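You operate a simulated robot arm through the tools that you are given. There is no shell and no other tool.

You run a simulated robot arm. Do the job below in one go: nothing can be reset, and whatever is moved stays where it is left.

Task
Wind the slack strip back onto the small coil.
Fine: before winding, sliding guide drawn open, core lever on HELD and brake switch on RUN; slide the guide shut again after. Where these are worked on the way, their far stop is far enough and under half their travel is too little: sliding guide.

The check looks at the end state, three seconds after you hand in, the way a careful person would. Anything else that was tipped, shoved, dropped, spilled or broken makes it a failure.

Robot
A 6-joint arm with a four-finger gripper, fixed in place. Base frame: the origin is at the foot of the arm, x ahead of it, y to its left, z up; the work surface is at about z = 840. Lengths are in mm, angles in degrees, forces in N, time in s.
Its first joint turns from -166.0 to 166.0 degrees. Payload 3.67 kg.
The tool frame sits at the grasp point between the pads (the TCP): z along the fingers, y along the line on which they close. The tips reach 28 mm beyond it. Largest opening 112 mm; the body of the gripper starts 73 mm behind the TCP.
Orientation is that of the tool frame in the base frame, as a unit quaternion [x, y, z, w]. With the fingers straight down and closing along the base's y, the tool's x points along the base's -x, its y along +y and its z along -z.

Tools
- The arm moves only by the tool apply_moves. Its argument "deltas" is one flat list of numbers, 7 for each row, row after row: the shift along the tool's x, y, z in m, then the turn, a rotation vector about the tool's x, y, z in degrees, then the opening, from 0 (shut) to 1 (fully open). In form: [dx, dy, dz, ax, ay, az, hand, dx, dy, dz, ax, ay, az, hand, ...]. A call has 1 to 20 rows; each row is the pose to reach, as a shift and turn from the pose commanded when the call began, along the tool's axes at that moment. Each row takes 0.2 s and may step no farther than 50 mm and 8.6 degrees from the row before; otherwise, or with a gripper value out of range, the whole call is refused. A pose out of reach is approached as far as the arm can. The call stops where the force on the tool passes 50 N (or 10 N more than at its start, if that is more) or the arm is blocked; 0.2 s more then pass. The fingers move at their own pace and stop on an object; they squeeze with about 21 N. The grip force told is the motor's: it shows also when the fingers shut on nothing. Time passes only in rows, and 0.2 s behind the last, so rows that repeat a pose let the fingers close. The reply holds the time, the measured pose of the TCP, the force on the tool along the base axes, the opening and the grip force, in the units named above and with some noise, with the torque about the TCP (base axes, N m) and any sound that the robot's microphone picked up, and new pictures: "show" is both (left out), scene, wrist or none.
- Cameras (640 x 400 px; columns grow to the right, rows downward): "scene" is fixed at [400.9, -503.4, 1465.1]; the picture's right is [0.98, -0.21, 0.00], its down [-0.10, -0.45, -0.89] and it looks along [0.19, 0.87, -0.46] (base axes); focal length 347 px, centre (320, 200). "wrist" rides on the gripper at [60, -18, -104] in the tool frame; the picture's right is [0.29, 0.96, 0.00], its down [-0.80, 0.24, -0.55] and it looks along [-0.53, 0.16, 0.83] (tool axes); focal length 234 px, centre (320, 200). There is no depth. A picture from a camera that has moved, and an enlarged one, comes with that camera's place and axes in the base frame and with its lens. The place of the scene camera against the robot may be out by one fixed shift of up to 25 mm in any direction.
- close_up(camera, box): a new picture of the part [left, top, right, bottom] of that camera's present view, enlarged. It takes no simulated time.
- finish_job(): hands the job in; it is judged then, once.

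Nothing tells you positions but the pictures and the camera data. Unless the task says otherwise, let go and move clear before handing in.

The tools are called after ">>>" by a JSON object that holds its "op" and its "data". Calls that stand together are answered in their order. apply_moves: Moves the arm, as the interface text tells. Its arguments: {"type":"object","properties":{"deltas":{"type":"array","items":{"type":"number"}},"show":{"type":"string","enum":["both","scene","wrist","none"]}},"required":["deltas"]} The other tools are called the same way: close_up (camera, box) takes an enlarged picture of a part of a camera's view; finish_job () hands the job in.

At the start:

```text
time: 0.0
ee_pos: [359.7, 387.8, 1186.4]
tcp_rot: [0.0, 1.0, 0.001, -0.001]
contact_force: [0.2, -0.1, 0.2]
torque: [0.01, 0.01, -0.01]
width: 111.9
finger_force: 0.0
```

scene: 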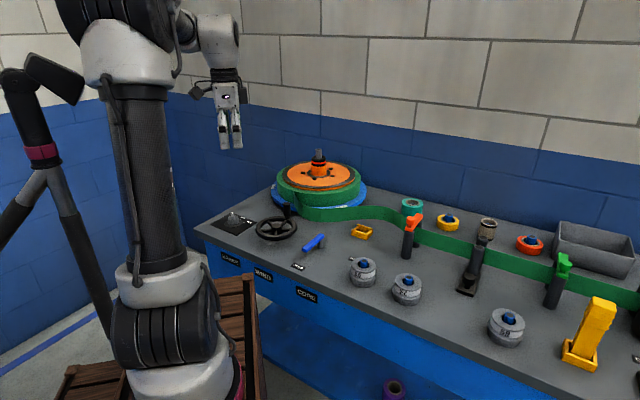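
wrist: 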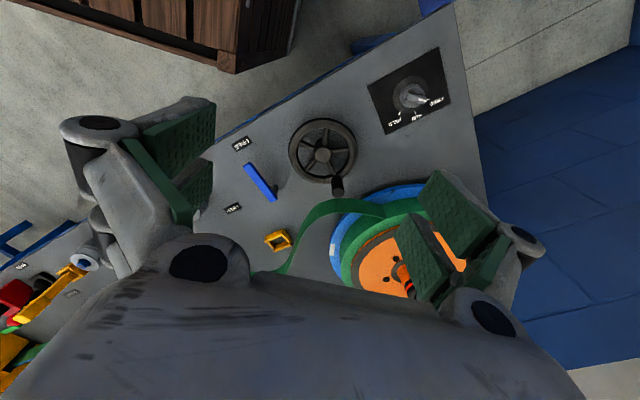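

I see a bench with a big coil (orange-topped, green strip) on the left, a handwheel, a black selector switch, a blue lever, and a green strip running to the right past several posts. I'll take close-ups to identify the parts first.

>>> {"op": "close_up", "data": {"camera": "scene", "box": [190, 130, 400, 310]}}

>>> {"op": "close_up", "data": {"camera": "scene", "box": [380, 180, 640, 400]}}

>>> {"op": "close_up", "data": {"camera": "wrist", "box": [200, 20, 500, 300]}}

>>> {"op": "close_up", "data": {"camera": "wrist", "box": [0, 200, 160, 400]}}

```text
2.22 times, centred on (295, 220) of scene
camera zoom: at [400.9, -503.4, 1465.1], right [0.98, -0.21, 0.0], down [-0.1, -0.45, -0.89], along [0.19, 0.87, -0.46], focal length 770 px, centre (376, 156)
```

zoom: 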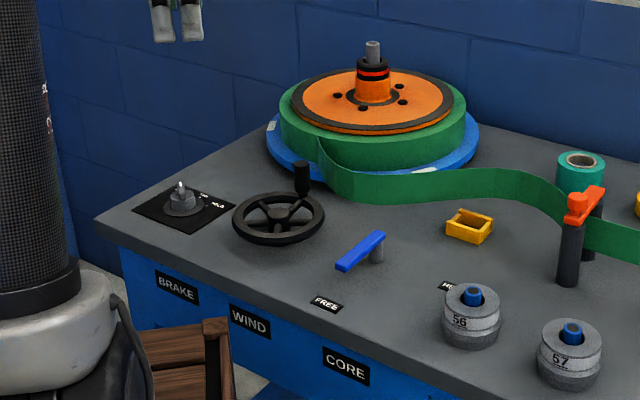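

```text
1.82 times, centred on (510, 290) of scene
camera zoom: at [400.9, -503.4, 1465.1], right [0.98, -0.21, 0.0], down [-0.1, -0.45, -0.89], along [0.19, 0.87, -0.46], focal length 630 px, centre (-26, 36)
```

zoom: 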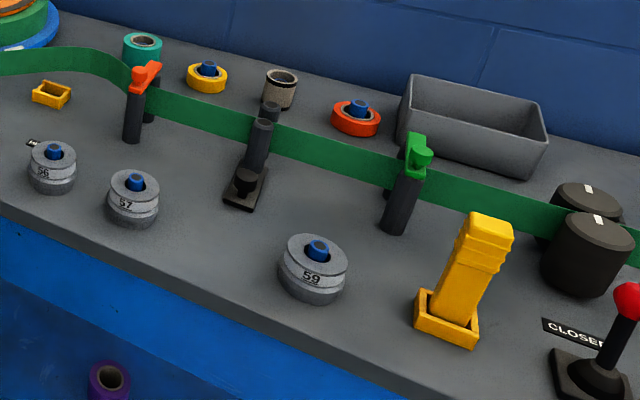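

```text
1.43 times, centred on (350, 160) of wrist
camera zoom: at [299.4, 369.3, 1289.0], right [-0.29, 0.96, 0.0], down [0.8, 0.24, 0.55], along [0.53, 0.16, -0.83], focal length 334 px, centre (277, 257)
```

zoom: 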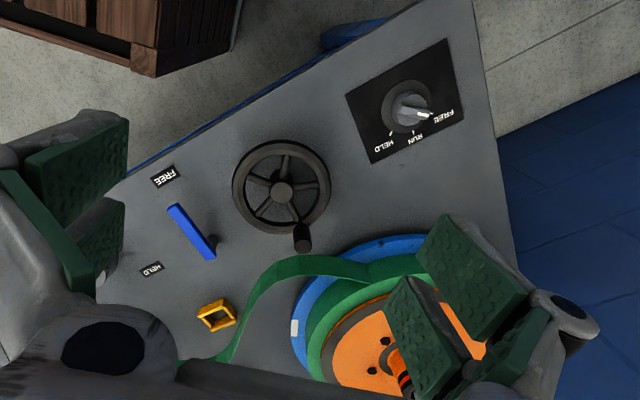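

```text
2.00 times, centred on (80, 300) of wrist
camera zoom: at [299.4, 369.3, 1289.0], right [-0.29, 0.96, 0.0], down [0.8, 0.24, 0.55], along [0.53, 0.16, -0.83], focal length 468 px, centre (800, 0)
```

zoom: 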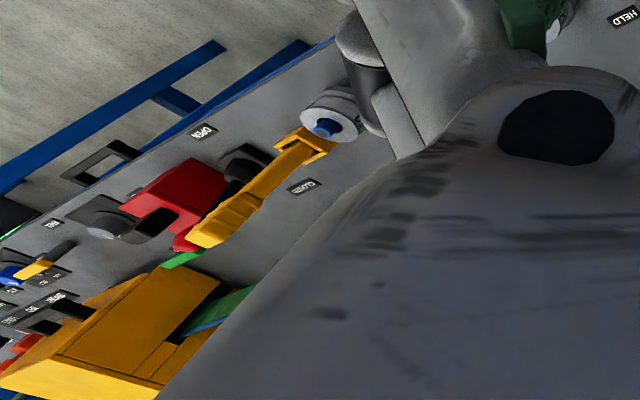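

The left station has the BRAKE selector (FREE/RUN/HELD), WIND handwheel and CORE lever (FREE/HELD); the strip runs right through a guide, clamps and rolls. I'll move the arm high over the bench to survey the right-hand part.

>>> {"op": "apply_moves", "data": {"deltas": [-0.028, -0.034, -0.009, 0, 0, 0, 1, -0.056, -0.068, -0.018, 0, 0, 0, 1, -0.084, -0.102, -0.027, 0, 0, 0, 1, -0.112, -0.136, -0.036, 0, 0, 0, 1, -0.14, -0.17, -0.045, 0, 0, 0, 1, -0.168, -0.204, -0.054, 0, 0, 0, 1, -0.196, -0.238, -0.063, 0, 0, 0, 1]}}

```text
time: 1.6
ee_pos: [553.8, 148.3, 1247.1]
tcp_rot: [0.0, 1.0, 0.001, 0.0]
contact_force: [-0.2, -0.5, -0.1]
torque: [-0.05, 0.02, -0.02]
width: 112.0
finger_force: 0.1
camera wrist: at [494.3, 130.0, 1350.3], right [-0.29, 0.96, 0.0], down [0.8, 0.24, 0.55], along [0.53, 0.16, -0.83], focal length 234 px, centre (320, 200)
```

scene: 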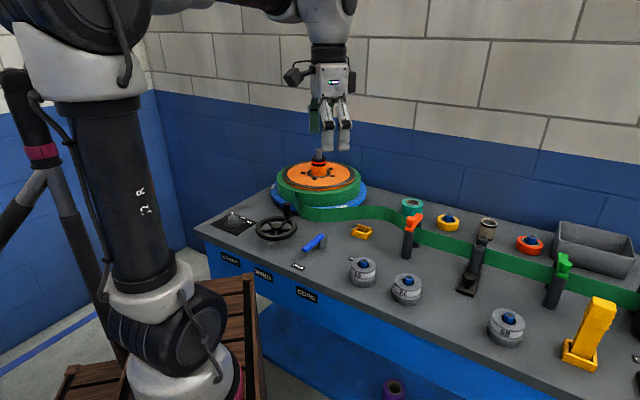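
wrist: 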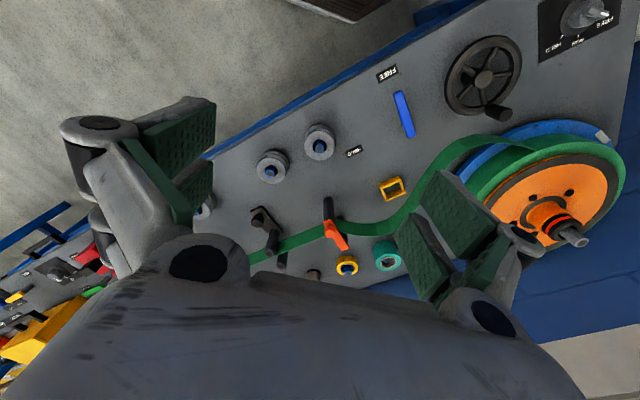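

The guide and posts are now partly visible; I'll keep moving right to see the far station.

>>> {"op": "apply_moves", "data": {"deltas": [0, -0.045, 0, 0, 0, 0, 0.5, 0, -0.09, 0, 0, 0, 0, 0.2, 0, -0.135, 0, 0, 0, 0, 0, 0, -0.18, 0, 0, 0, 0, 0, 0, -0.225, 0, 0, 0, 0, 0, 0, -0.27, 0, 0, 0, 0, 0, 0, -0.315, 0, 0, 0, 0, 0]}}

```text
time: 3.2
ee_pos: [557.1, -165.1, 1248.6]
tcp_rot: [0.0, 1.0, 0.0, -0.001]
contact_force: [0.0, 0.5, 0.6]
torque: [-0.02, 0.01, -0.02]
width: 0.1
finger_force: 21.0
camera wrist: at [496.0, -183.1, 1350.6], right [-0.29, 0.96, 0.0], down [0.8, 0.24, 0.55], along [0.53, 0.16, -0.83], focal length 234 px, centre (320, 200)
```

scene: 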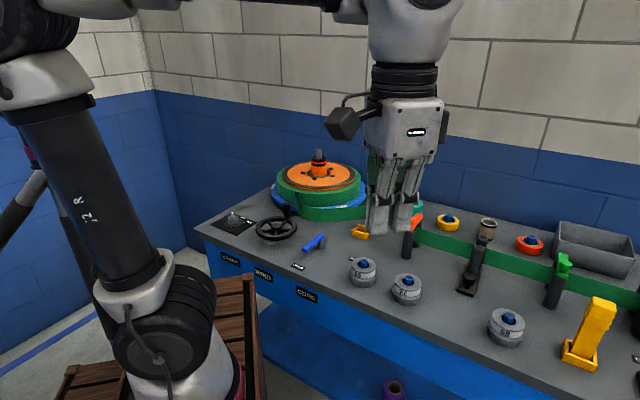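
wrist: 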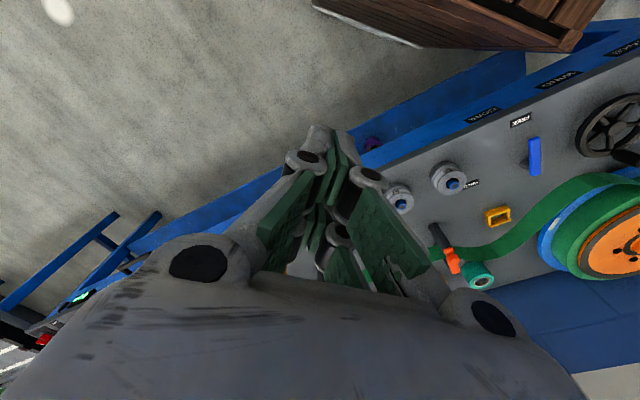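

A narrow-tall close-up box seems to show beyond the normal image edge, so I'll try that to see the far right station.

>>> {"op": "close_up", "data": {"camera": "scene", "box": [620, 100, 640, 400]}}

>>> {"op": "close_up", "data": {"camera": "wrist", "box": [0, 100, 20, 400]}}

```text
1.33 times, centred on (630, 250) of scene
camera zoom: at [400.9, -503.4, 1465.1], right [0.98, -0.21, 0.0], down [-0.1, -0.45, -0.89], along [0.19, 0.87, -0.46], focal length 462 px, centre (-93, 133)
```

zoom: 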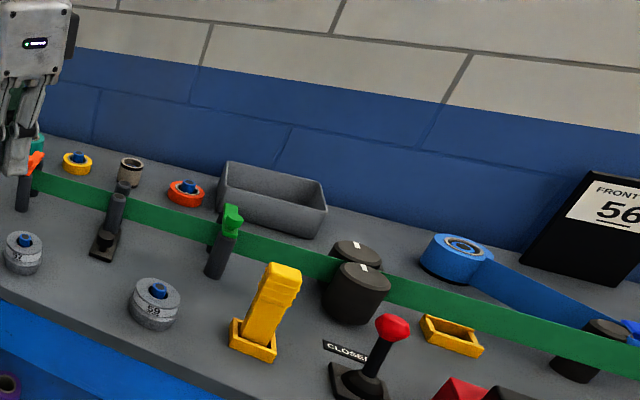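

```text
1.33 times, centred on (10, 250) of wrist
camera zoom: at [496.0, -183.1, 1350.6], right [-0.29, 0.96, 0.0], down [0.8, 0.24, 0.55], along [0.53, 0.16, -0.83], focal length 312 px, centre (733, 133)
```

zoom: 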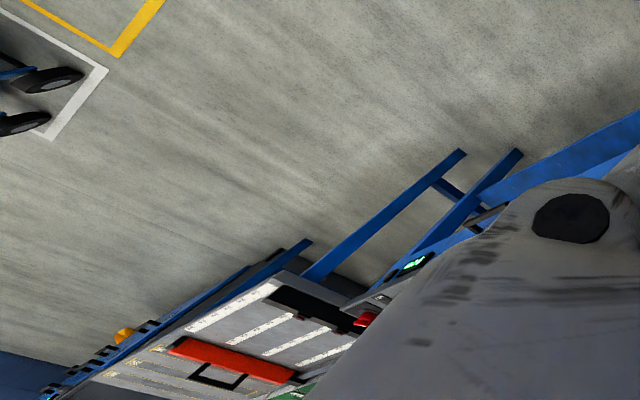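

The line continues far to the right. I'll look even wider.

>>> {"op": "close_up", "data": {"camera": "scene", "box": [638, 0, 640, 400]}}

>>> {"op": "close_up", "data": {"camera": "scene", "box": [390, 190, 520, 310]}}

```text
1.00 times, centred on (639, 200) of scene (not enlarged: the box is as wide or as high as the picture)
camera zoom: at [400.9, -503.4, 1465.1], right [0.98, -0.21, 0.0], down [-0.1, -0.45, -0.89], along [0.19, 0.87, -0.46], focal length 347 px, centre (1, 200)
```

zoom: 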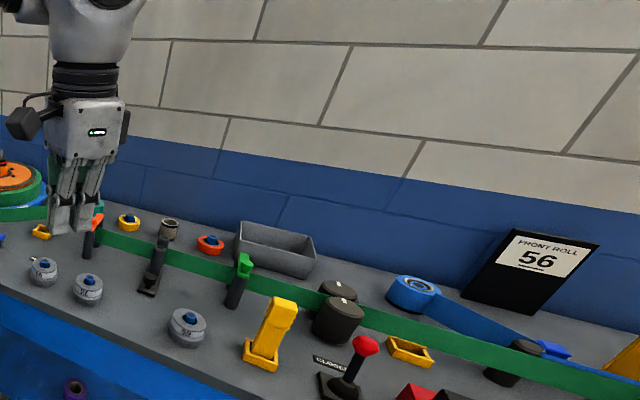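

```text
3.33 times, centred on (455, 250) of scene
camera zoom: at [400.9, -503.4, 1465.1], right [0.98, -0.21, 0.0], down [-0.1, -0.45, -0.89], along [0.19, 0.87, -0.46], focal length 1156 px, centre (-130, 33)
```

zoom: 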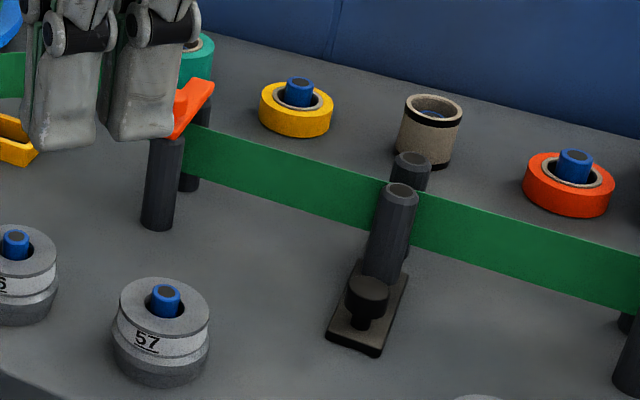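

The sliding guide (black plate with knob and two posts straddling the strip) sits near (937, 109); it is apparently shut now. I'll move above it for a good look, staying high.

>>> {"op": "apply_moves", "data": {"deltas": [-0.034, 0.0245, 0.0098, 0, 0, 0, 0, -0.068, 0.049, 0.0196, 0, 0, 0, 0, -0.102, 0.0735, 0.0294, 0, 0, 0, 0, -0.136, 0.098, 0.0392, 0, 0, 0, 0, -0.17, 0.1225, 0.049, 0, 0, 0, 0, -0.204, 0.147, 0.0588, 0, 0, 0, 0, -0.238, 0.1715, 0.0686, 0, 0, 0, 0, -0.272, 0.196, 0.0784, 0, 0, 0, 0, -0.306, 0.2205, 0.0882, 0, 0, 0, 0, -0.343, 0.245, 0.098, 0, 0, 0, 0]}}

```text
time: 5.4
ee_pos: [898.8, 80.2, 1152.6]
tcp_rot: [0.0, 1.0, 0.001, 0.0]
contact_force: [0.0, 0.3, 1.4]
torque: [0.03, -0.1, 0.04]
width: 0.0
finger_force: 20.7
camera wrist: at [838.5, 61.1, 1254.8], right [-0.29, 0.96, 0.0], down [0.8, 0.24, 0.56], along [0.53, 0.16, -0.83], focal length 234 px, centre (320, 200)
```

scene: 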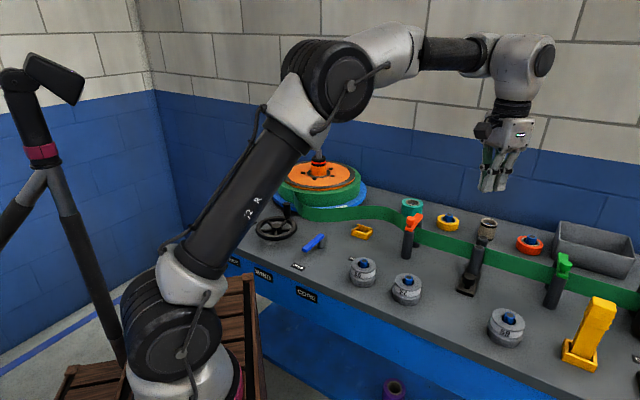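
wrist: 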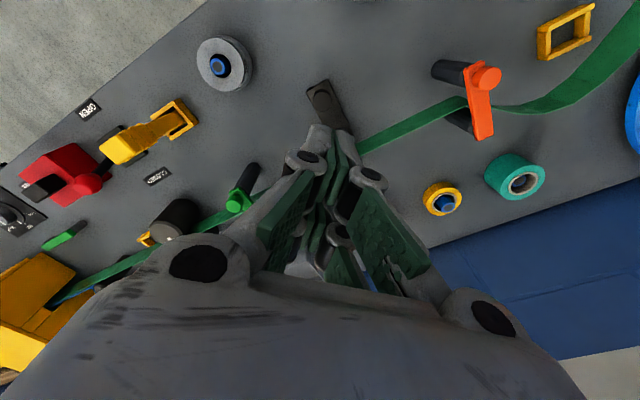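

The guide plate is just ahead of the finger tips in the wrist view. I'll take close-ups for detail on the guide, posts and the far machine.

>>> {"op": "close_up", "data": {"camera": "wrist", "box": [230, 40, 430, 165]}}

>>> {"op": "close_up", "data": {"camera": "wrist", "box": [0, 90, 260, 310]}}

>>> {"op": "close_up", "data": {"camera": "wrist", "box": [0, 40, 2, 400]}}

```text
3.20 times, centred on (330, 102) of wrist
camera zoom: at [838.5, 61.1, 1254.8], right [-0.29, 0.96, 0.0], down [0.8, 0.24, 0.56], along [0.53, 0.16, -0.83], focal length 749 px, centre (288, 512)
```

zoom: 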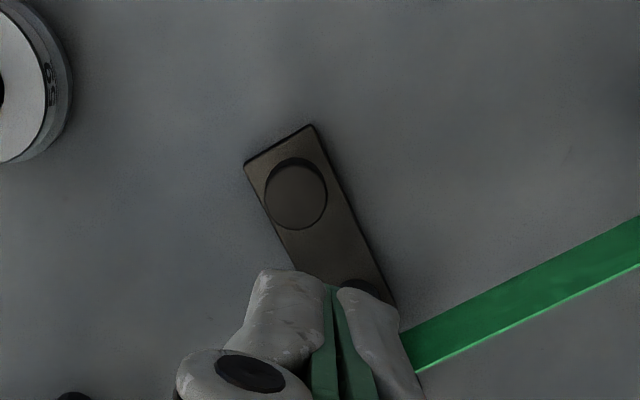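

```text
1.82 times, centred on (130, 200) of wrist
camera zoom: at [838.5, 61.1, 1254.8], right [-0.29, 0.96, 0.0], down [0.8, 0.24, 0.56], along [0.53, 0.16, -0.83], focal length 426 px, centre (666, 200)
```

zoom: 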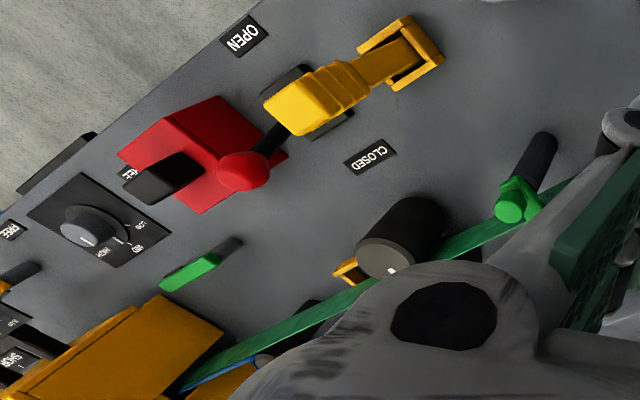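

```text
1.11 times, centred on (1, 220) of wrist
camera zoom: at [838.5, 61.1, 1254.8], right [-0.29, 0.96, 0.0], down [0.8, 0.24, 0.56], along [0.53, 0.16, -0.83], focal length 260 px, centre (674, 178)
```

zoom: 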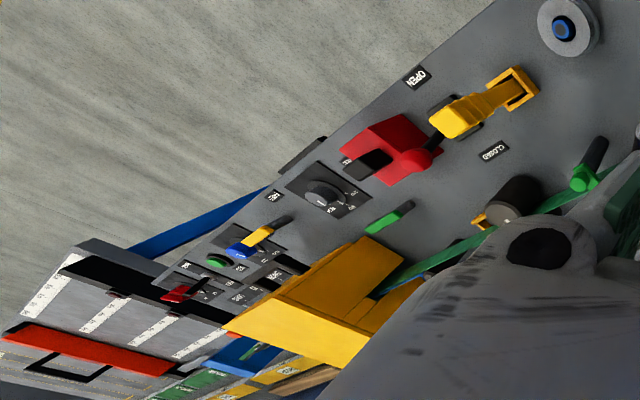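

The guide's plate lies at 45° (axis along (0.71, 0.71)), knob about (904, 84) with its top near z≈885, front post about (960, 141). I'll yaw the gripper 45° so it closes along the pull direction and come down to a look position above the knob.

>>> {"op": "apply_moves", "data": {"deltas": [-0.001, 0.001, 0.022, 0, 0, 7.5, 0.5, -0.002, 0.002, 0.044, 0, 0, 15, 0.5, -0.003, 0.002, 0.066, 0, 0, 22.5, 0.5, -0.004, 0.003, 0.088, 0, 0, 30, 0.5, -0.005, 0.004, 0.11, 0, 0, 37.5, 0.5, -0.005, 0.004, 0.132, 0, 0, 45, 0.5, -0.005, 0.004, 0.132, 0, 0, 45, 0.5]}}

```text
time: 7.0
ee_pos: [901.8, 83.3, 1017.0]
tcp_rot: [0.384, 0.923, 0.0, -0.001]
contact_force: [0.4, 0.5, 0.0]
torque: [0.01, -0.02, 0.01]
width: 56.2
finger_force: 0.0
camera wrist: at [847.2, 112.6, 1120.2], right [0.48, 0.88, 0.0], down [0.73, -0.4, 0.55], along [0.49, -0.26, -0.83], focal length 234 px, centre (320, 200)
```

scene: 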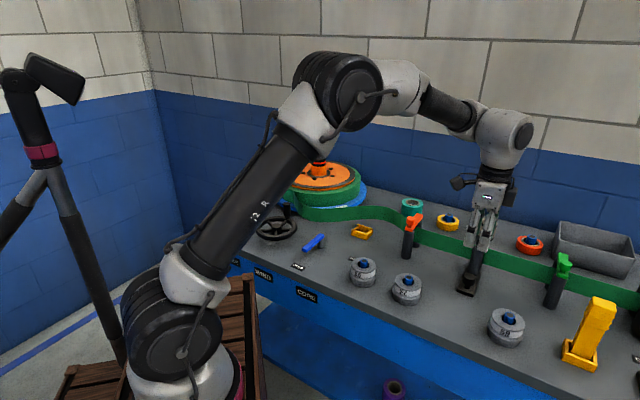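
wrist: 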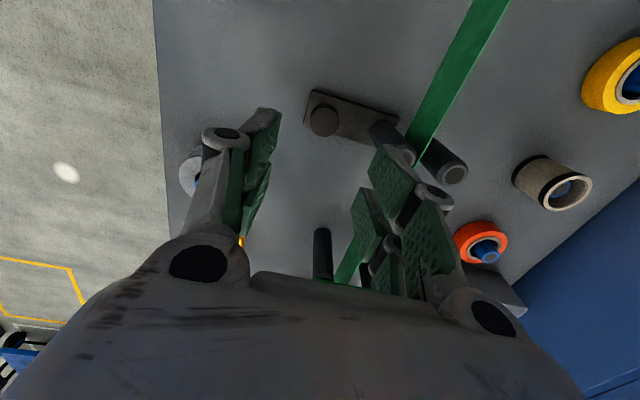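

The knob sits between the fingers' projection, at about (904, 86). A close-up will refine position and heights.

>>> {"op": "close_up", "data": {"camera": "wrist", "box": [260, 60, 500, 200]}}

>>> {"op": "close_up", "data": {"camera": "scene", "box": [430, 190, 540, 310]}}

```text
2.67 times, centred on (380, 130) of wrist
camera zoom: at [847.2, 112.6, 1120.2], right [0.48, 0.88, 0.0], down [0.73, -0.4, 0.55], along [0.49, -0.26, -0.83], focal length 624 px, centre (160, 387)
```

zoom: 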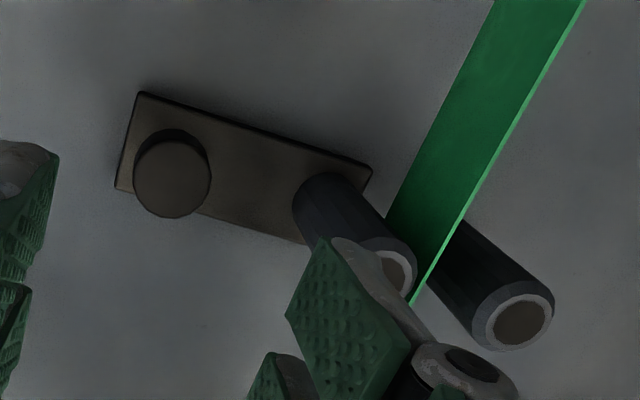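

```text
3.33 times, centred on (485, 250) of scene
camera zoom: at [400.9, -503.4, 1465.1], right [0.98, -0.21, 0.0], down [-0.1, -0.45, -0.89], along [0.19, 0.87, -0.46], focal length 1156 px, centre (-230, 33)
```

zoom: 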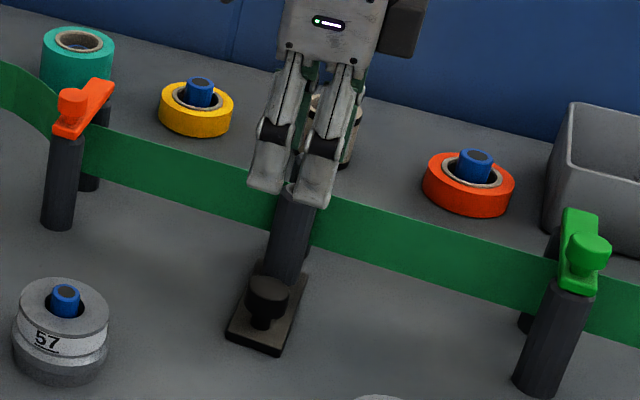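

Knob disc is ~29 mm wide, centred about (905.5, 86), z≈868–885. I'll descend straight over it with the fingers at 56 mm.

>>> {"op": "apply_moves", "data": {"deltas": [0, 0.003, 0.04, 0, 0, 0, 0.5, 0, 0.003, 0.08, 0, 0, 0, 0.5, 0, 0.003, 0.105, 0, 0, 0, 0.5]}}

```text
time: 7.8
ee_pos: [904.1, 84.5, 913.1]
tcp_rot: [0.383, 0.924, 0.001, -0.001]
contact_force: [0.5, 0.3, 1.0]
torque: [0.0, -0.05, 0.0]
width: 56.3
finger_force: 0.0
camera wrist: at [848.5, 114.6, 1016.8], right [0.47, 0.88, 0.0], down [0.73, -0.4, 0.55], along [0.49, -0.26, -0.83], focal length 234 px, centre (320, 200)
```

scene: 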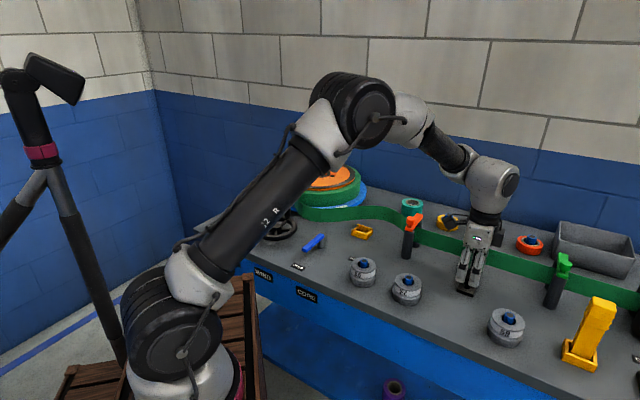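
wrist: 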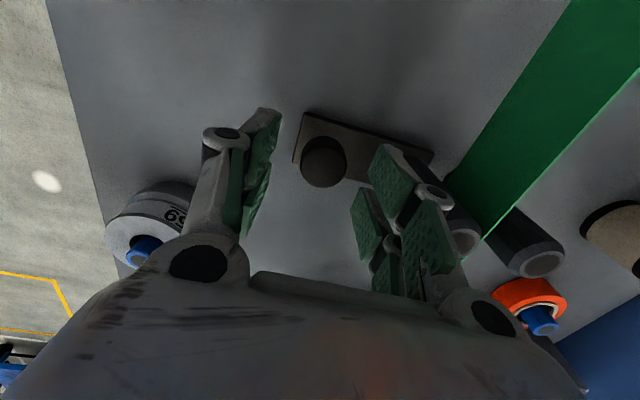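

Still centred with good clearance to the post. I'll descend the last 28 mm and close on the knob.

>>> {"op": "apply_moves", "data": {"deltas": [0.002, 0.002, 0.015, 0, 0, 0, 0.5, 0.002, 0.002, 0.029, 0, 0, 0, 0.5, 0.002, 0.002, 0.029, 0, 0, 0, 0.2, 0.002, 0.002, 0.029, 0, 0, 0, 0.2]}}

```text
time: 8.8
ee_pos: [904.8, 88.2, 884.6]
tcp_rot: [0.382, 0.924, 0.0, -0.001]
contact_force: [1.1, -0.1, -1.6]
torque: [-0.26, -0.41, 0.13]
width: 28.3
finger_force: 45.0
camera wrist: at [849.3, 117.4, 987.8], right [0.47, 0.88, 0.0], down [0.73, -0.4, 0.55], along [0.49, -0.26, -0.83], focal length 234 px, centre (320, 200)
```

scene: 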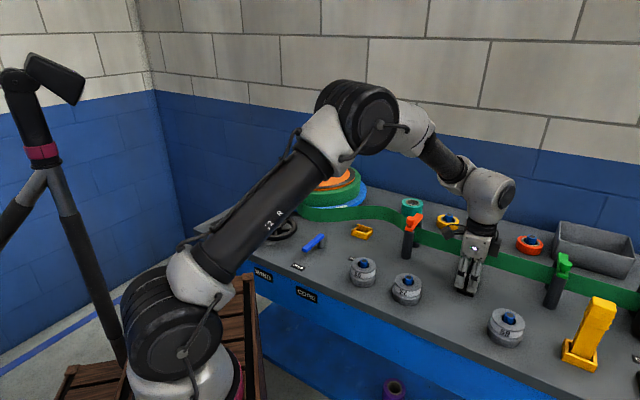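
wrist: 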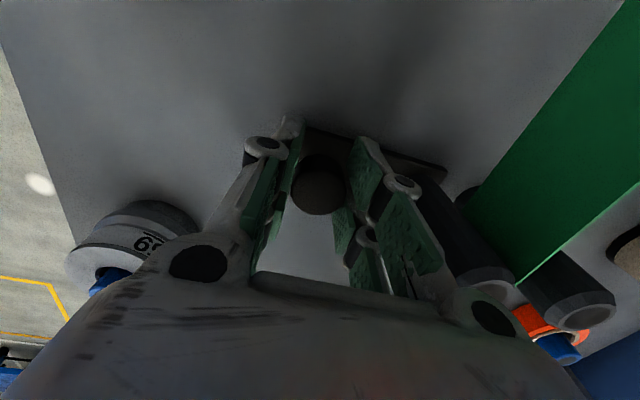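

The knob is held (28 mm). Now I'll draw the guide toward the front in small steps.

>>> {"op": "apply_moves", "data": {"deltas": [0, -0.008, 0, 0, 0, 0, 0.2, 0, -0.016, 0, 0, 0, 0, 0.2, 0, -0.024, 0, 0, 0, 0, 0.2, 0, -0.032, 0, 0, 0, 0, 0.2, 0, -0.04, 0, 0, 0, 0, 0.2]}}

```text
time: 9.7
ee_pos: [892.7, 75.9, 886.0]
tcp_rot: [0.381, 0.925, 0.006, 0.005]
contact_force: [16.5, 14.0, -17.8]
torque: [0.4, -0.21, 0.12]
width: 28.3
finger_force: 45.5
stopped in row 4: the force on the tool passed its limit at 59 N (the readings are from after the stop); the commanded pose is now the measured one
camera wrist: at [835.5, 104.2, 987.2], right [0.47, 0.88, 0.01], down [0.73, -0.4, 0.56], along [0.5, -0.25, -0.83], focal length 234 px, centre (320, 200)
```

scene: 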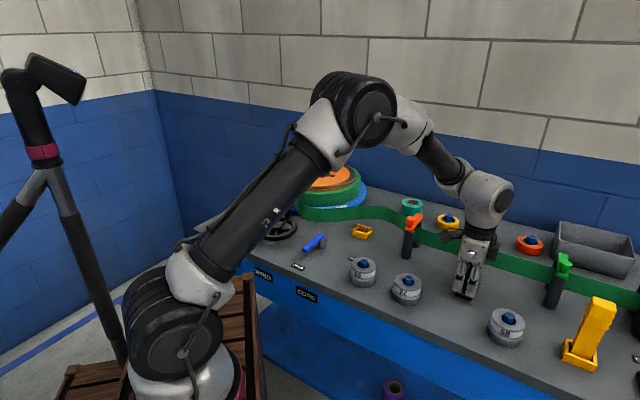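
wrist: 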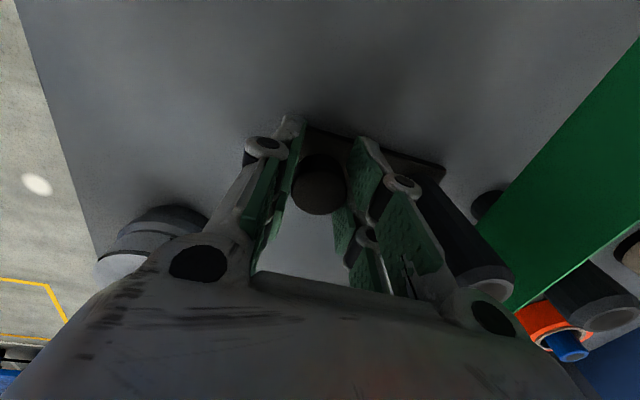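

The guide moved ~17 mm then the force limit tripped. I'll pull a bit further gently to see whether that is the far stop.

>>> {"op": "apply_moves", "data": {"deltas": [0, -0.003, 0, 0, 0, 0, 0.2, 0, -0.006, 0, 0, 0, 0, 0.2, 0, -0.009, 0, 0, 0, 0, 0.2, 0, -0.012, 0, 0, 0, 0, 0.2]}}

>>> {"op": "close_up", "data": {"camera": "scene", "box": [430, 190, 540, 310]}}

```text
time: 10.1
ee_pos: [893.0, 76.0, 884.4]
tcp_rot: [0.381, 0.925, 0.01, 0.007]
contact_force: [16.8, 11.6, -20.8]
torque: [0.24, -0.32, 0.08]
width: 28.7
finger_force: 44.9
stopped in row 2: the force on the tool passed its limit at 54 N (the readings are from after the stop); the commanded pose is now the measured one
camera wrist: at [834.8, 103.7, 987.1], right [0.47, 0.88, 0.02], down [0.72, -0.4, 0.56], along [0.51, -0.25, -0.83], focal length 234 px, centre (320, 200)
```

scene: 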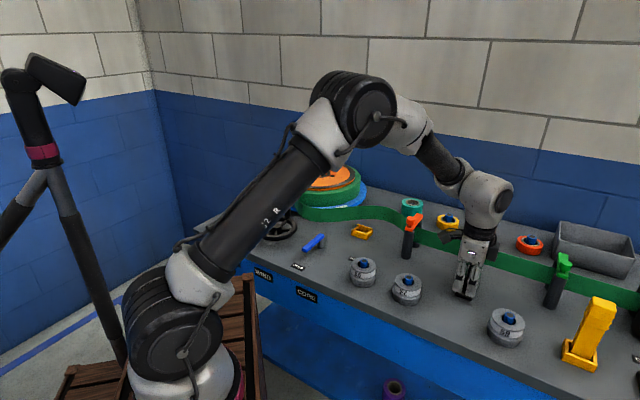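
wrist: 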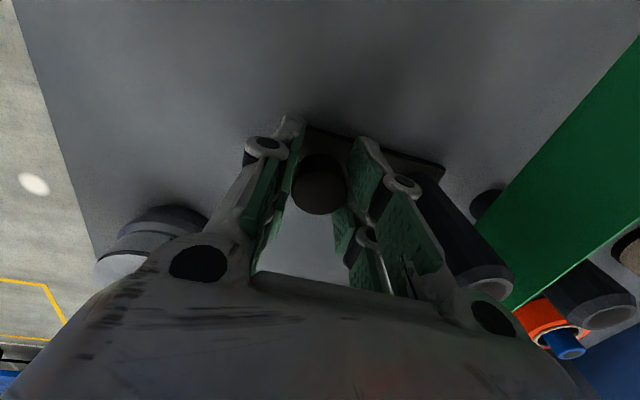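

```text
3.33 times, centred on (485, 250) of scene
camera zoom: at [400.9, -503.4, 1465.1], right [0.98, -0.21, 0.0], down [-0.1, -0.45, -0.89], along [0.19, 0.87, -0.46], focal length 1156 px, centre (-230, 33)
```

zoom: 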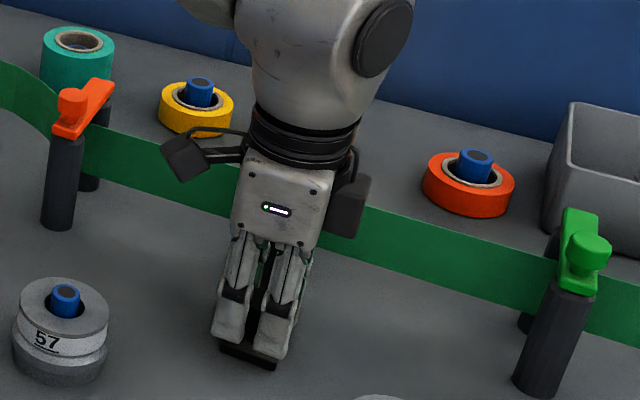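

It stops at the same point (~17 mm drawn), which looks like the far stop. I'll let go, rise and inspect the guide.

>>> {"op": "apply_moves", "data": {"deltas": [0, 0, 0, 0, 0, 0, 0.5, 0, 0, 0, 0, 0, 0, 0.5, 0, 0, -0.04, 0, 0, 0, 0.5, 0, 0, -0.08, 0, 0, 0, 0.5, 0, 0, -0.12, 0, 0, 0, 0.5]}}

>>> {"op": "close_up", "data": {"camera": "wrist", "box": [260, 60, 500, 200]}}

>>> {"op": "close_up", "data": {"camera": "scene", "box": [430, 190, 540, 310]}}

```text
time: 11.3
ee_pos: [888.3, 73.3, 1005.9]
tcp_rot: [0.381, 0.925, 0.008, 0.007]
contact_force: [1.2, -0.5, -1.2]
torque: [-0.01, 0.01, 0.01]
width: 56.4
finger_force: 0.0
camera wrist: at [831.1, 101.1, 1108.7], right [0.47, 0.88, 0.02], down [0.72, -0.4, 0.56], along [0.5, -0.25, -0.83], focal length 234 px, centre (320, 200)
```

scene: 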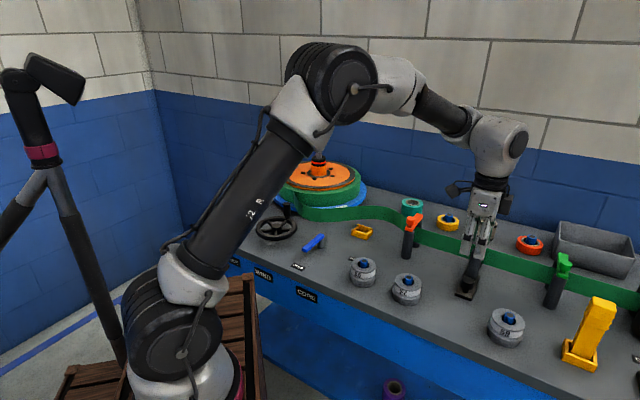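
wrist: 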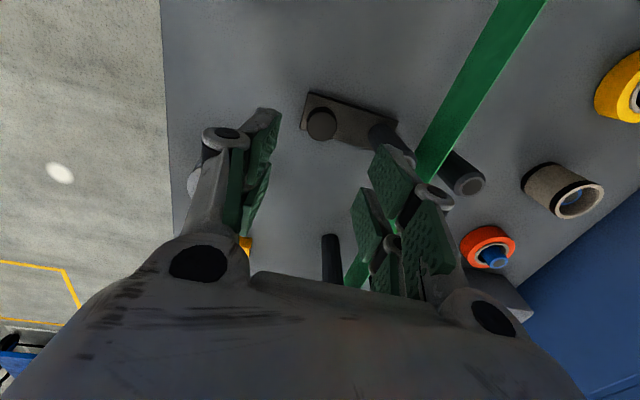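

```text
2.67 times, centred on (380, 130) of wrist
camera zoom: at [831.1, 101.1, 1108.7], right [0.47, 0.88, 0.02], down [0.72, -0.4, 0.56], along [0.5, -0.25, -0.83], focal length 624 px, centre (160, 387)
```

zoom: 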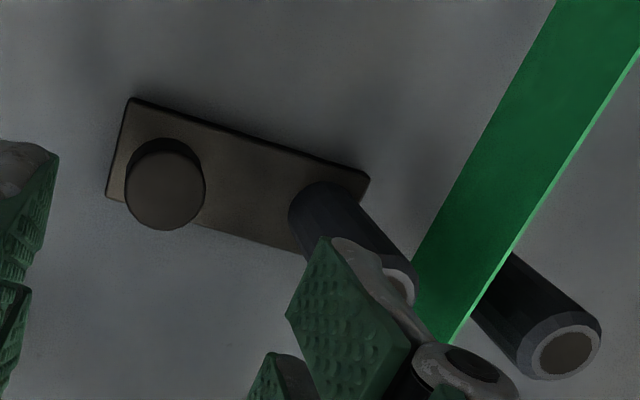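

```text
3.33 times, centred on (485, 250) of scene
camera zoom: at [400.9, -503.4, 1465.1], right [0.98, -0.21, 0.0], down [-0.1, -0.45, -0.89], along [0.19, 0.87, -0.46], focal length 1156 px, centre (-230, 33)
```

zoom: 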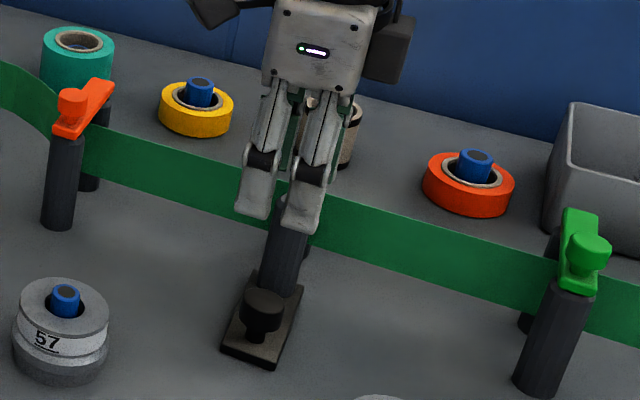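

The guide is drawn back to its stop with a clear gap from the strip. Next is the core lever: it pivots near (580, 350) and points to FREE (toward the front); HELD is ~90° counter-clockwise. I'll move above it (levelling the tool) and look.

>>> {"op": "apply_moves", "data": {"deltas": [0.0429, -0.0042, -0.02, 0.12, 0.04, 0, 0.5, 0.0857, -0.0083, -0.035, 0.23, 0.08, 0, 0.3, 0.1286, -0.0125, -0.045, 0.35, 0.12, 0, 0, 0.1714, -0.0167, -0.055, 0.46, 0.16, 0, 0, 0.2143, -0.0209, -0.06, 0.58, 0.2, 0, 0, 0.2571, -0.025, -0.065, 0.69, 0.23, 0, 0, 0.3, -0.0292, -0.07, 0.81, 0.27, 0, 0, 0.3428, -0.0334, -0.075, 0.92, 0.31, 0, 0, 0.3857, -0.0375, -0.078, 1.04, 0.35, 0, 0, 0.4285, -0.0417, -0.0787, 1.155, 0.39, 0, 0, 0.4285, -0.0417, -0.0787, 1.155, 0.39, 0, 0]}}

>>> {"op": "close_up", "data": {"camera": "scene", "box": [250, 190, 400, 310]}}

>>> {"op": "close_up", "data": {"camera": "wrist", "box": [160, 20, 440, 195]}}

```text
time: 13.7
ee_pos: [556.1, 345.1, 1081.7]
tcp_rot: [0.381, 0.925, 0.001, 0.0]
contact_force: [0.2, -0.9, 0.2]
torque: [0.01, 0.02, 0.0]
width: 0.0
finger_force: 21.1
camera wrist: at [500.2, 373.5, 1185.9], right [0.47, 0.88, 0.0], down [0.73, -0.39, 0.55], along [0.49, -0.26, -0.83], focal length 234 px, centre (320, 200)
```

scene: 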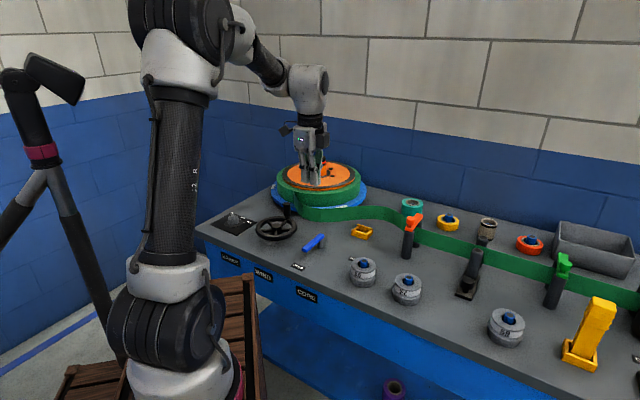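
wrist: 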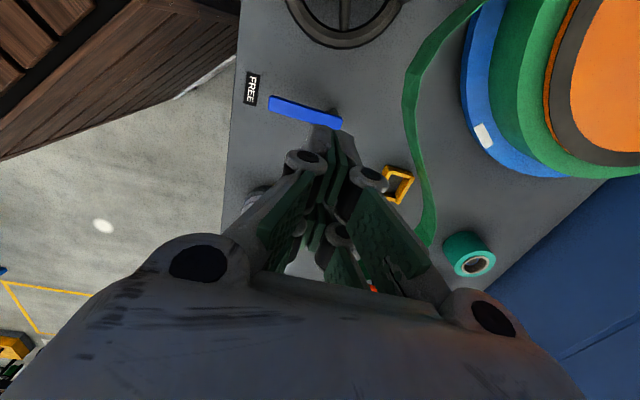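

```text
3.33 times, centred on (325, 250) of scene
camera zoom: at [400.9, -503.4, 1465.1], right [0.98, -0.21, 0.0], down [-0.1, -0.45, -0.89], along [0.19, 0.87, -0.46], focal length 1156 px, centre (303, 33)
```

zoom: 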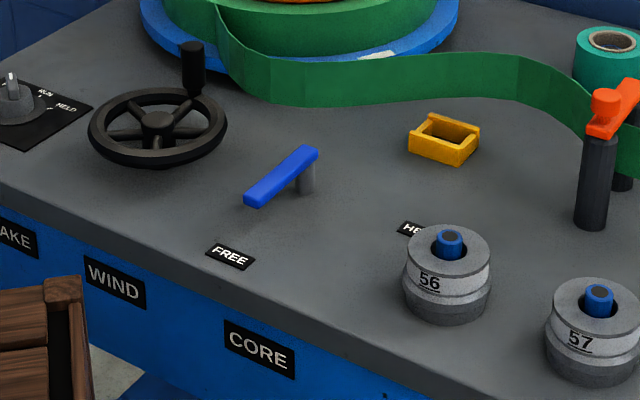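

```text
2.29 times, centred on (300, 108) of wrist
camera zoom: at [500.2, 373.5, 1185.9], right [0.47, 0.88, 0.0], down [0.73, -0.39, 0.55], along [0.49, -0.26, -0.83], focal length 535 px, centre (366, 411)
```

zoom: 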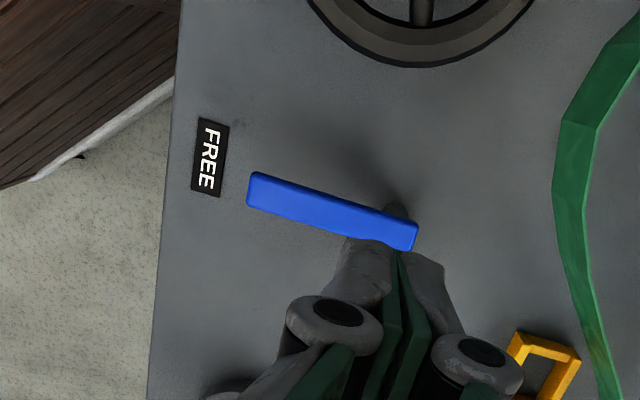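

The blue bar runs from its pivot near (581, 351) to a tip at (525, 292), top about z≈890. I'll come down with closed fingers beside the bar's far side and push it counter-clockwise toward HELD.

>>> {"op": "apply_moves", "data": {"deltas": [0.007, -0.021, 0.04, 0, 0, 0, 0, 0.015, -0.043, 0.08, 0, 0, 0, 0, 0.015, -0.043, 0.115, 0, 0, 0, 0, 0.015, -0.043, 0.145, 0, 0, 0, 0, 0.015, -0.043, 0.145, 0, 0, 0, 0]}}

>>> {"op": "close_up", "data": {"camera": "scene", "box": [250, 190, 400, 310]}}

```text
time: 14.9
ee_pos: [513.1, 325.1, 938.3]
tcp_rot: [0.38, 0.925, 0.001, -0.002]
contact_force: [-0.1, -0.2, 0.0]
torque: [0.01, 0.02, 0.01]
width: 0.1
finger_force: 21.0
camera wrist: at [458.4, 354.7, 1040.5], right [0.47, 0.88, 0.0], down [0.73, -0.39, 0.55], along [0.49, -0.26, -0.83], focal length 234 px, centre (320, 200)
```

scene: 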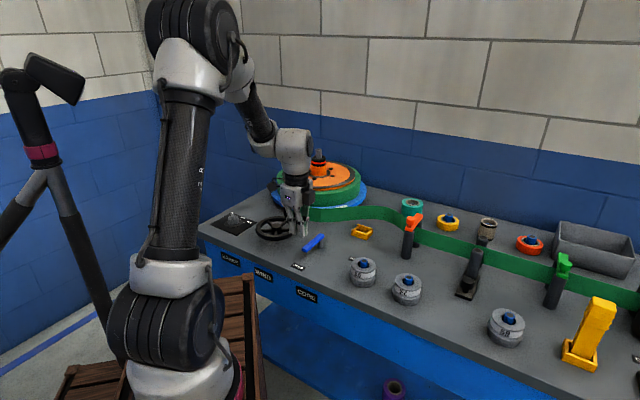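
wrist: 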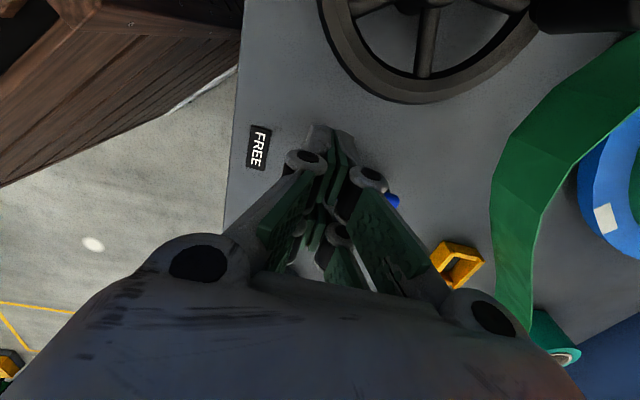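

```text
3.33 times, centred on (325, 250) of scene
camera zoom: at [400.9, -503.4, 1465.1], right [0.98, -0.21, 0.0], down [-0.1, -0.45, -0.89], along [0.19, 0.87, -0.46], focal length 1156 px, centre (303, 33)
```

zoom: 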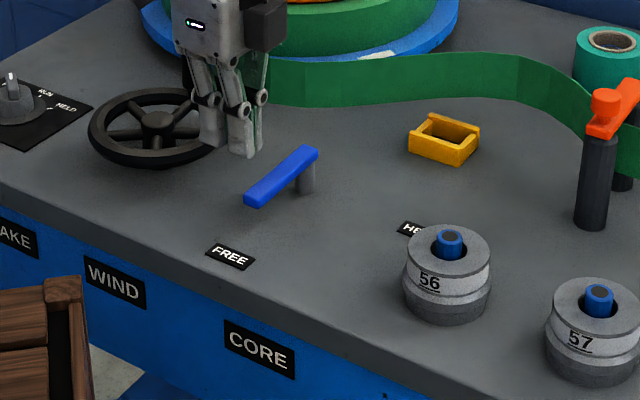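

Fingers are beside the bar on the correct side. I'll lower to bar height.

>>> {"op": "apply_moves", "data": {"deltas": [0, 0, 0.025, 0, 0, 0, 0, 0, 0, 0.048, 0, 0, 0, 0, 0, 0, 0.048, 0, 0, 0, 0]}}

>>> {"op": "close_up", "data": {"camera": "scene", "box": [250, 190, 370, 290]}}

```text
time: 15.4
ee_pos: [512.4, 325.2, 907.7]
tcp_rot: [0.381, 0.925, 0.001, 0.0]
contact_force: [-5.1, -6.1, 15.4]
torque: [-0.44, -0.08, -0.19]
width: 6.3
finger_force: 36.0
stopped in row 2: the force on the tool passed its limit at 74 N (the readings are from after the stop); the commanded pose is now the measured one
camera wrist: at [458.1, 354.6, 1010.8], right [0.47, 0.88, 0.0], down [0.73, -0.39, 0.55], along [0.49, -0.26, -0.83], focal length 234 px, centre (320, 200)
```

scene: 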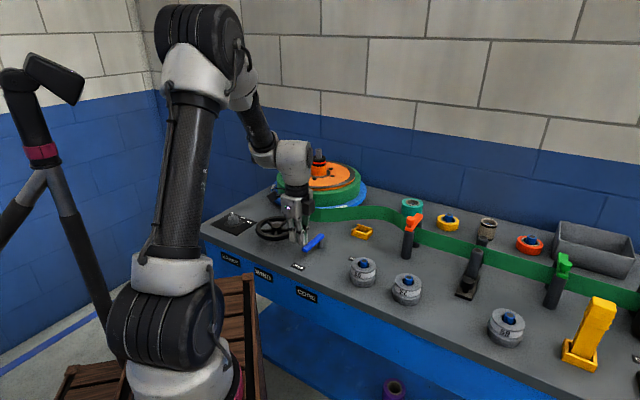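
wrist: 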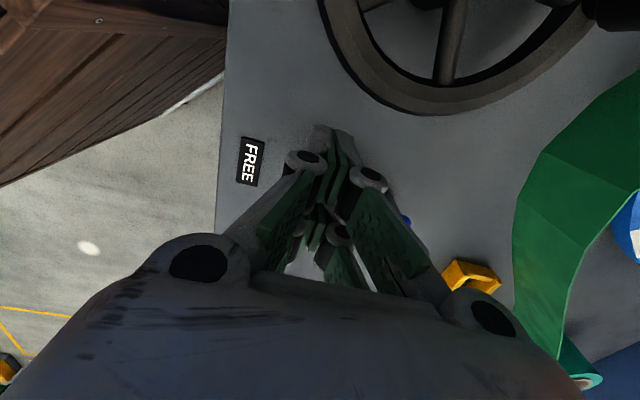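

```text
4.00 times, centred on (310, 240) of scene
camera zoom: at [400.9, -503.4, 1465.1], right [0.98, -0.21, 0.0], down [-0.1, -0.45, -0.89], along [0.19, 0.87, -0.46], focal length 1387 px, centre (360, 40)
```

zoom: 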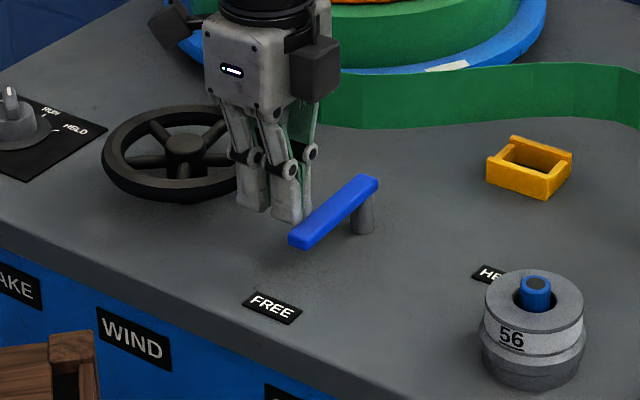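

The fingers touched something at tip height ~880, apparently the bar's edge, so the fingers are effectively wider than I allowed. I'll back up straight and check that nothing moved.

>>> {"op": "apply_moves", "data": {"deltas": [0, 0, -0.02, 0, 0, 0, 0, 0, 0, -0.045, 0, 0, 0, 0, 0, 0, -0.045, 0, 0, 0, 0]}}

>>> {"op": "close_up", "data": {"camera": "scene", "box": [270, 190, 350, 270]}}

>>> {"op": "close_up", "data": {"camera": "wrist", "box": [230, 100, 450, 240]}}

```text
time: 16.2
ee_pos: [515.7, 325.3, 951.5]
tcp_rot: [0.381, 0.924, 0.002, 0.0]
contact_force: [0.6, 0.7, 0.3]
torque: [0.0, 0.02, -0.01]
width: 0.2
finger_force: 35.8
camera wrist: at [459.7, 354.3, 1054.5], right [0.47, 0.88, 0.0], down [0.73, -0.39, 0.55], along [0.49, -0.26, -0.83], focal length 234 px, centre (320, 200)
```

scene: 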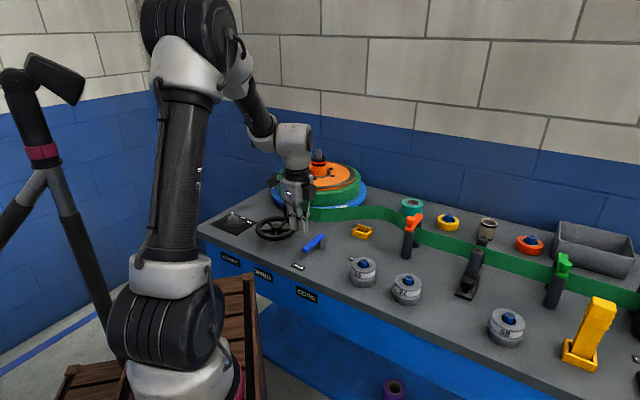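
wrist: 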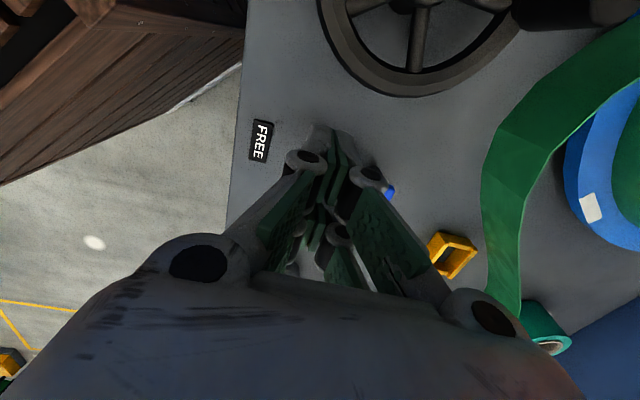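

```text
5.00 times, centred on (310, 230) of scene
camera zoom: at [400.9, -503.4, 1465.1], right [0.98, -0.21, 0.0], down [-0.1, -0.45, -0.89], along [0.19, 0.87, -0.46], focal length 1733 px, centre (370, 50)
```

zoom: 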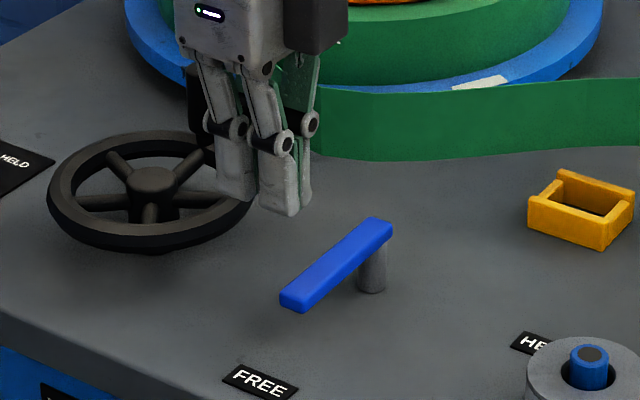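

```text
2.86 times, centred on (340, 170) of wrist
camera zoom: at [459.7, 354.3, 1054.5], right [0.47, 0.88, 0.0], down [0.73, -0.39, 0.55], along [0.49, -0.26, -0.83], focal length 669 px, centre (263, 286)
```

zoom: 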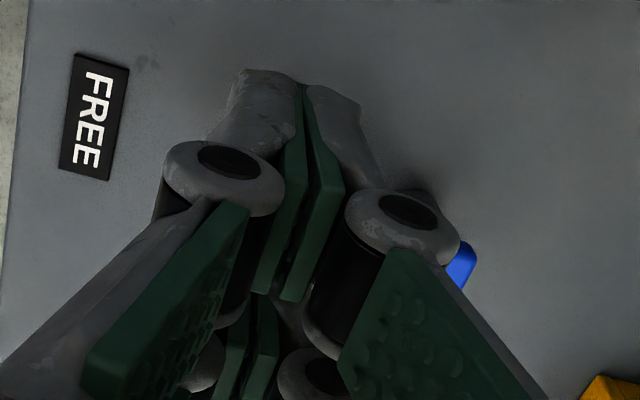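

I see the gripper has paired prongs, so it reaches about ±24 mm along tool x; that clipped the bar's edge. Nothing moved. I'll shift 12 mm further from the bar and lower again.

>>> {"op": "apply_moves", "data": {"deltas": [0.012, 0.003, 0, 0, 0, 0, 0, 0.012, 0.003, 0.025, 0, 0, 0, 0, 0.012, 0.003, 0.045, 0, 0, 0, 0, 0.012, 0.003, 0.059, 0, 0, 0, 0, 0.012, 0.003, 0.059, 0, 0, 0, 0]}}

>>> {"op": "close_up", "data": {"camera": "scene", "box": [270, 190, 350, 270]}}

```text
time: 17.4
ee_pos: [508.2, 336.9, 893.4]
tcp_rot: [0.381, 0.925, 0.002, 0.0]
contact_force: [-0.4, 0.5, 0.1]
torque: [0.02, 0.02, 0.01]
width: 0.0
finger_force: 35.5
camera wrist: at [452.8, 366.3, 995.9], right [0.47, 0.88, 0.0], down [0.73, -0.39, 0.55], along [0.49, -0.26, -0.83], focal length 234 px, centre (320, 200)
```

scene: 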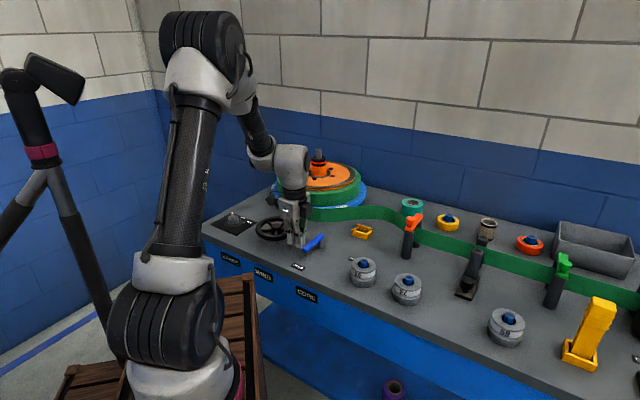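
wrist: 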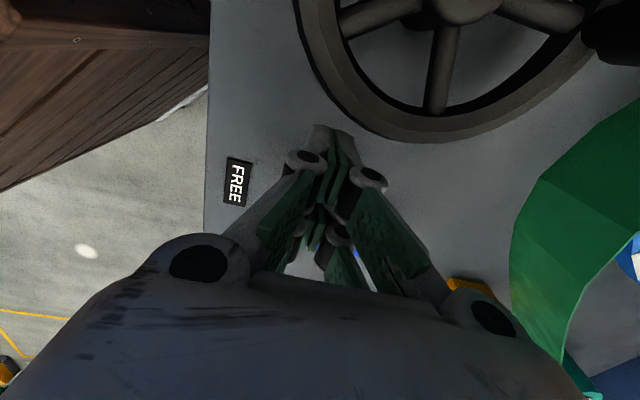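

```text
5.00 times, centred on (310, 230) of scene
camera zoom: at [400.9, -503.4, 1465.1], right [0.98, -0.21, 0.0], down [-0.1, -0.45, -0.89], along [0.19, 0.87, -0.46], focal length 1733 px, centre (370, 50)
```

zoom: 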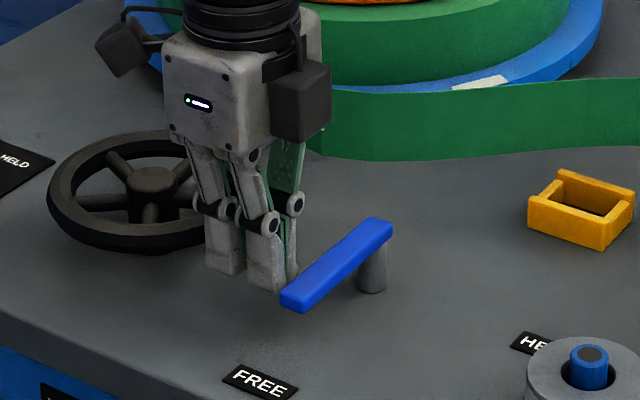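

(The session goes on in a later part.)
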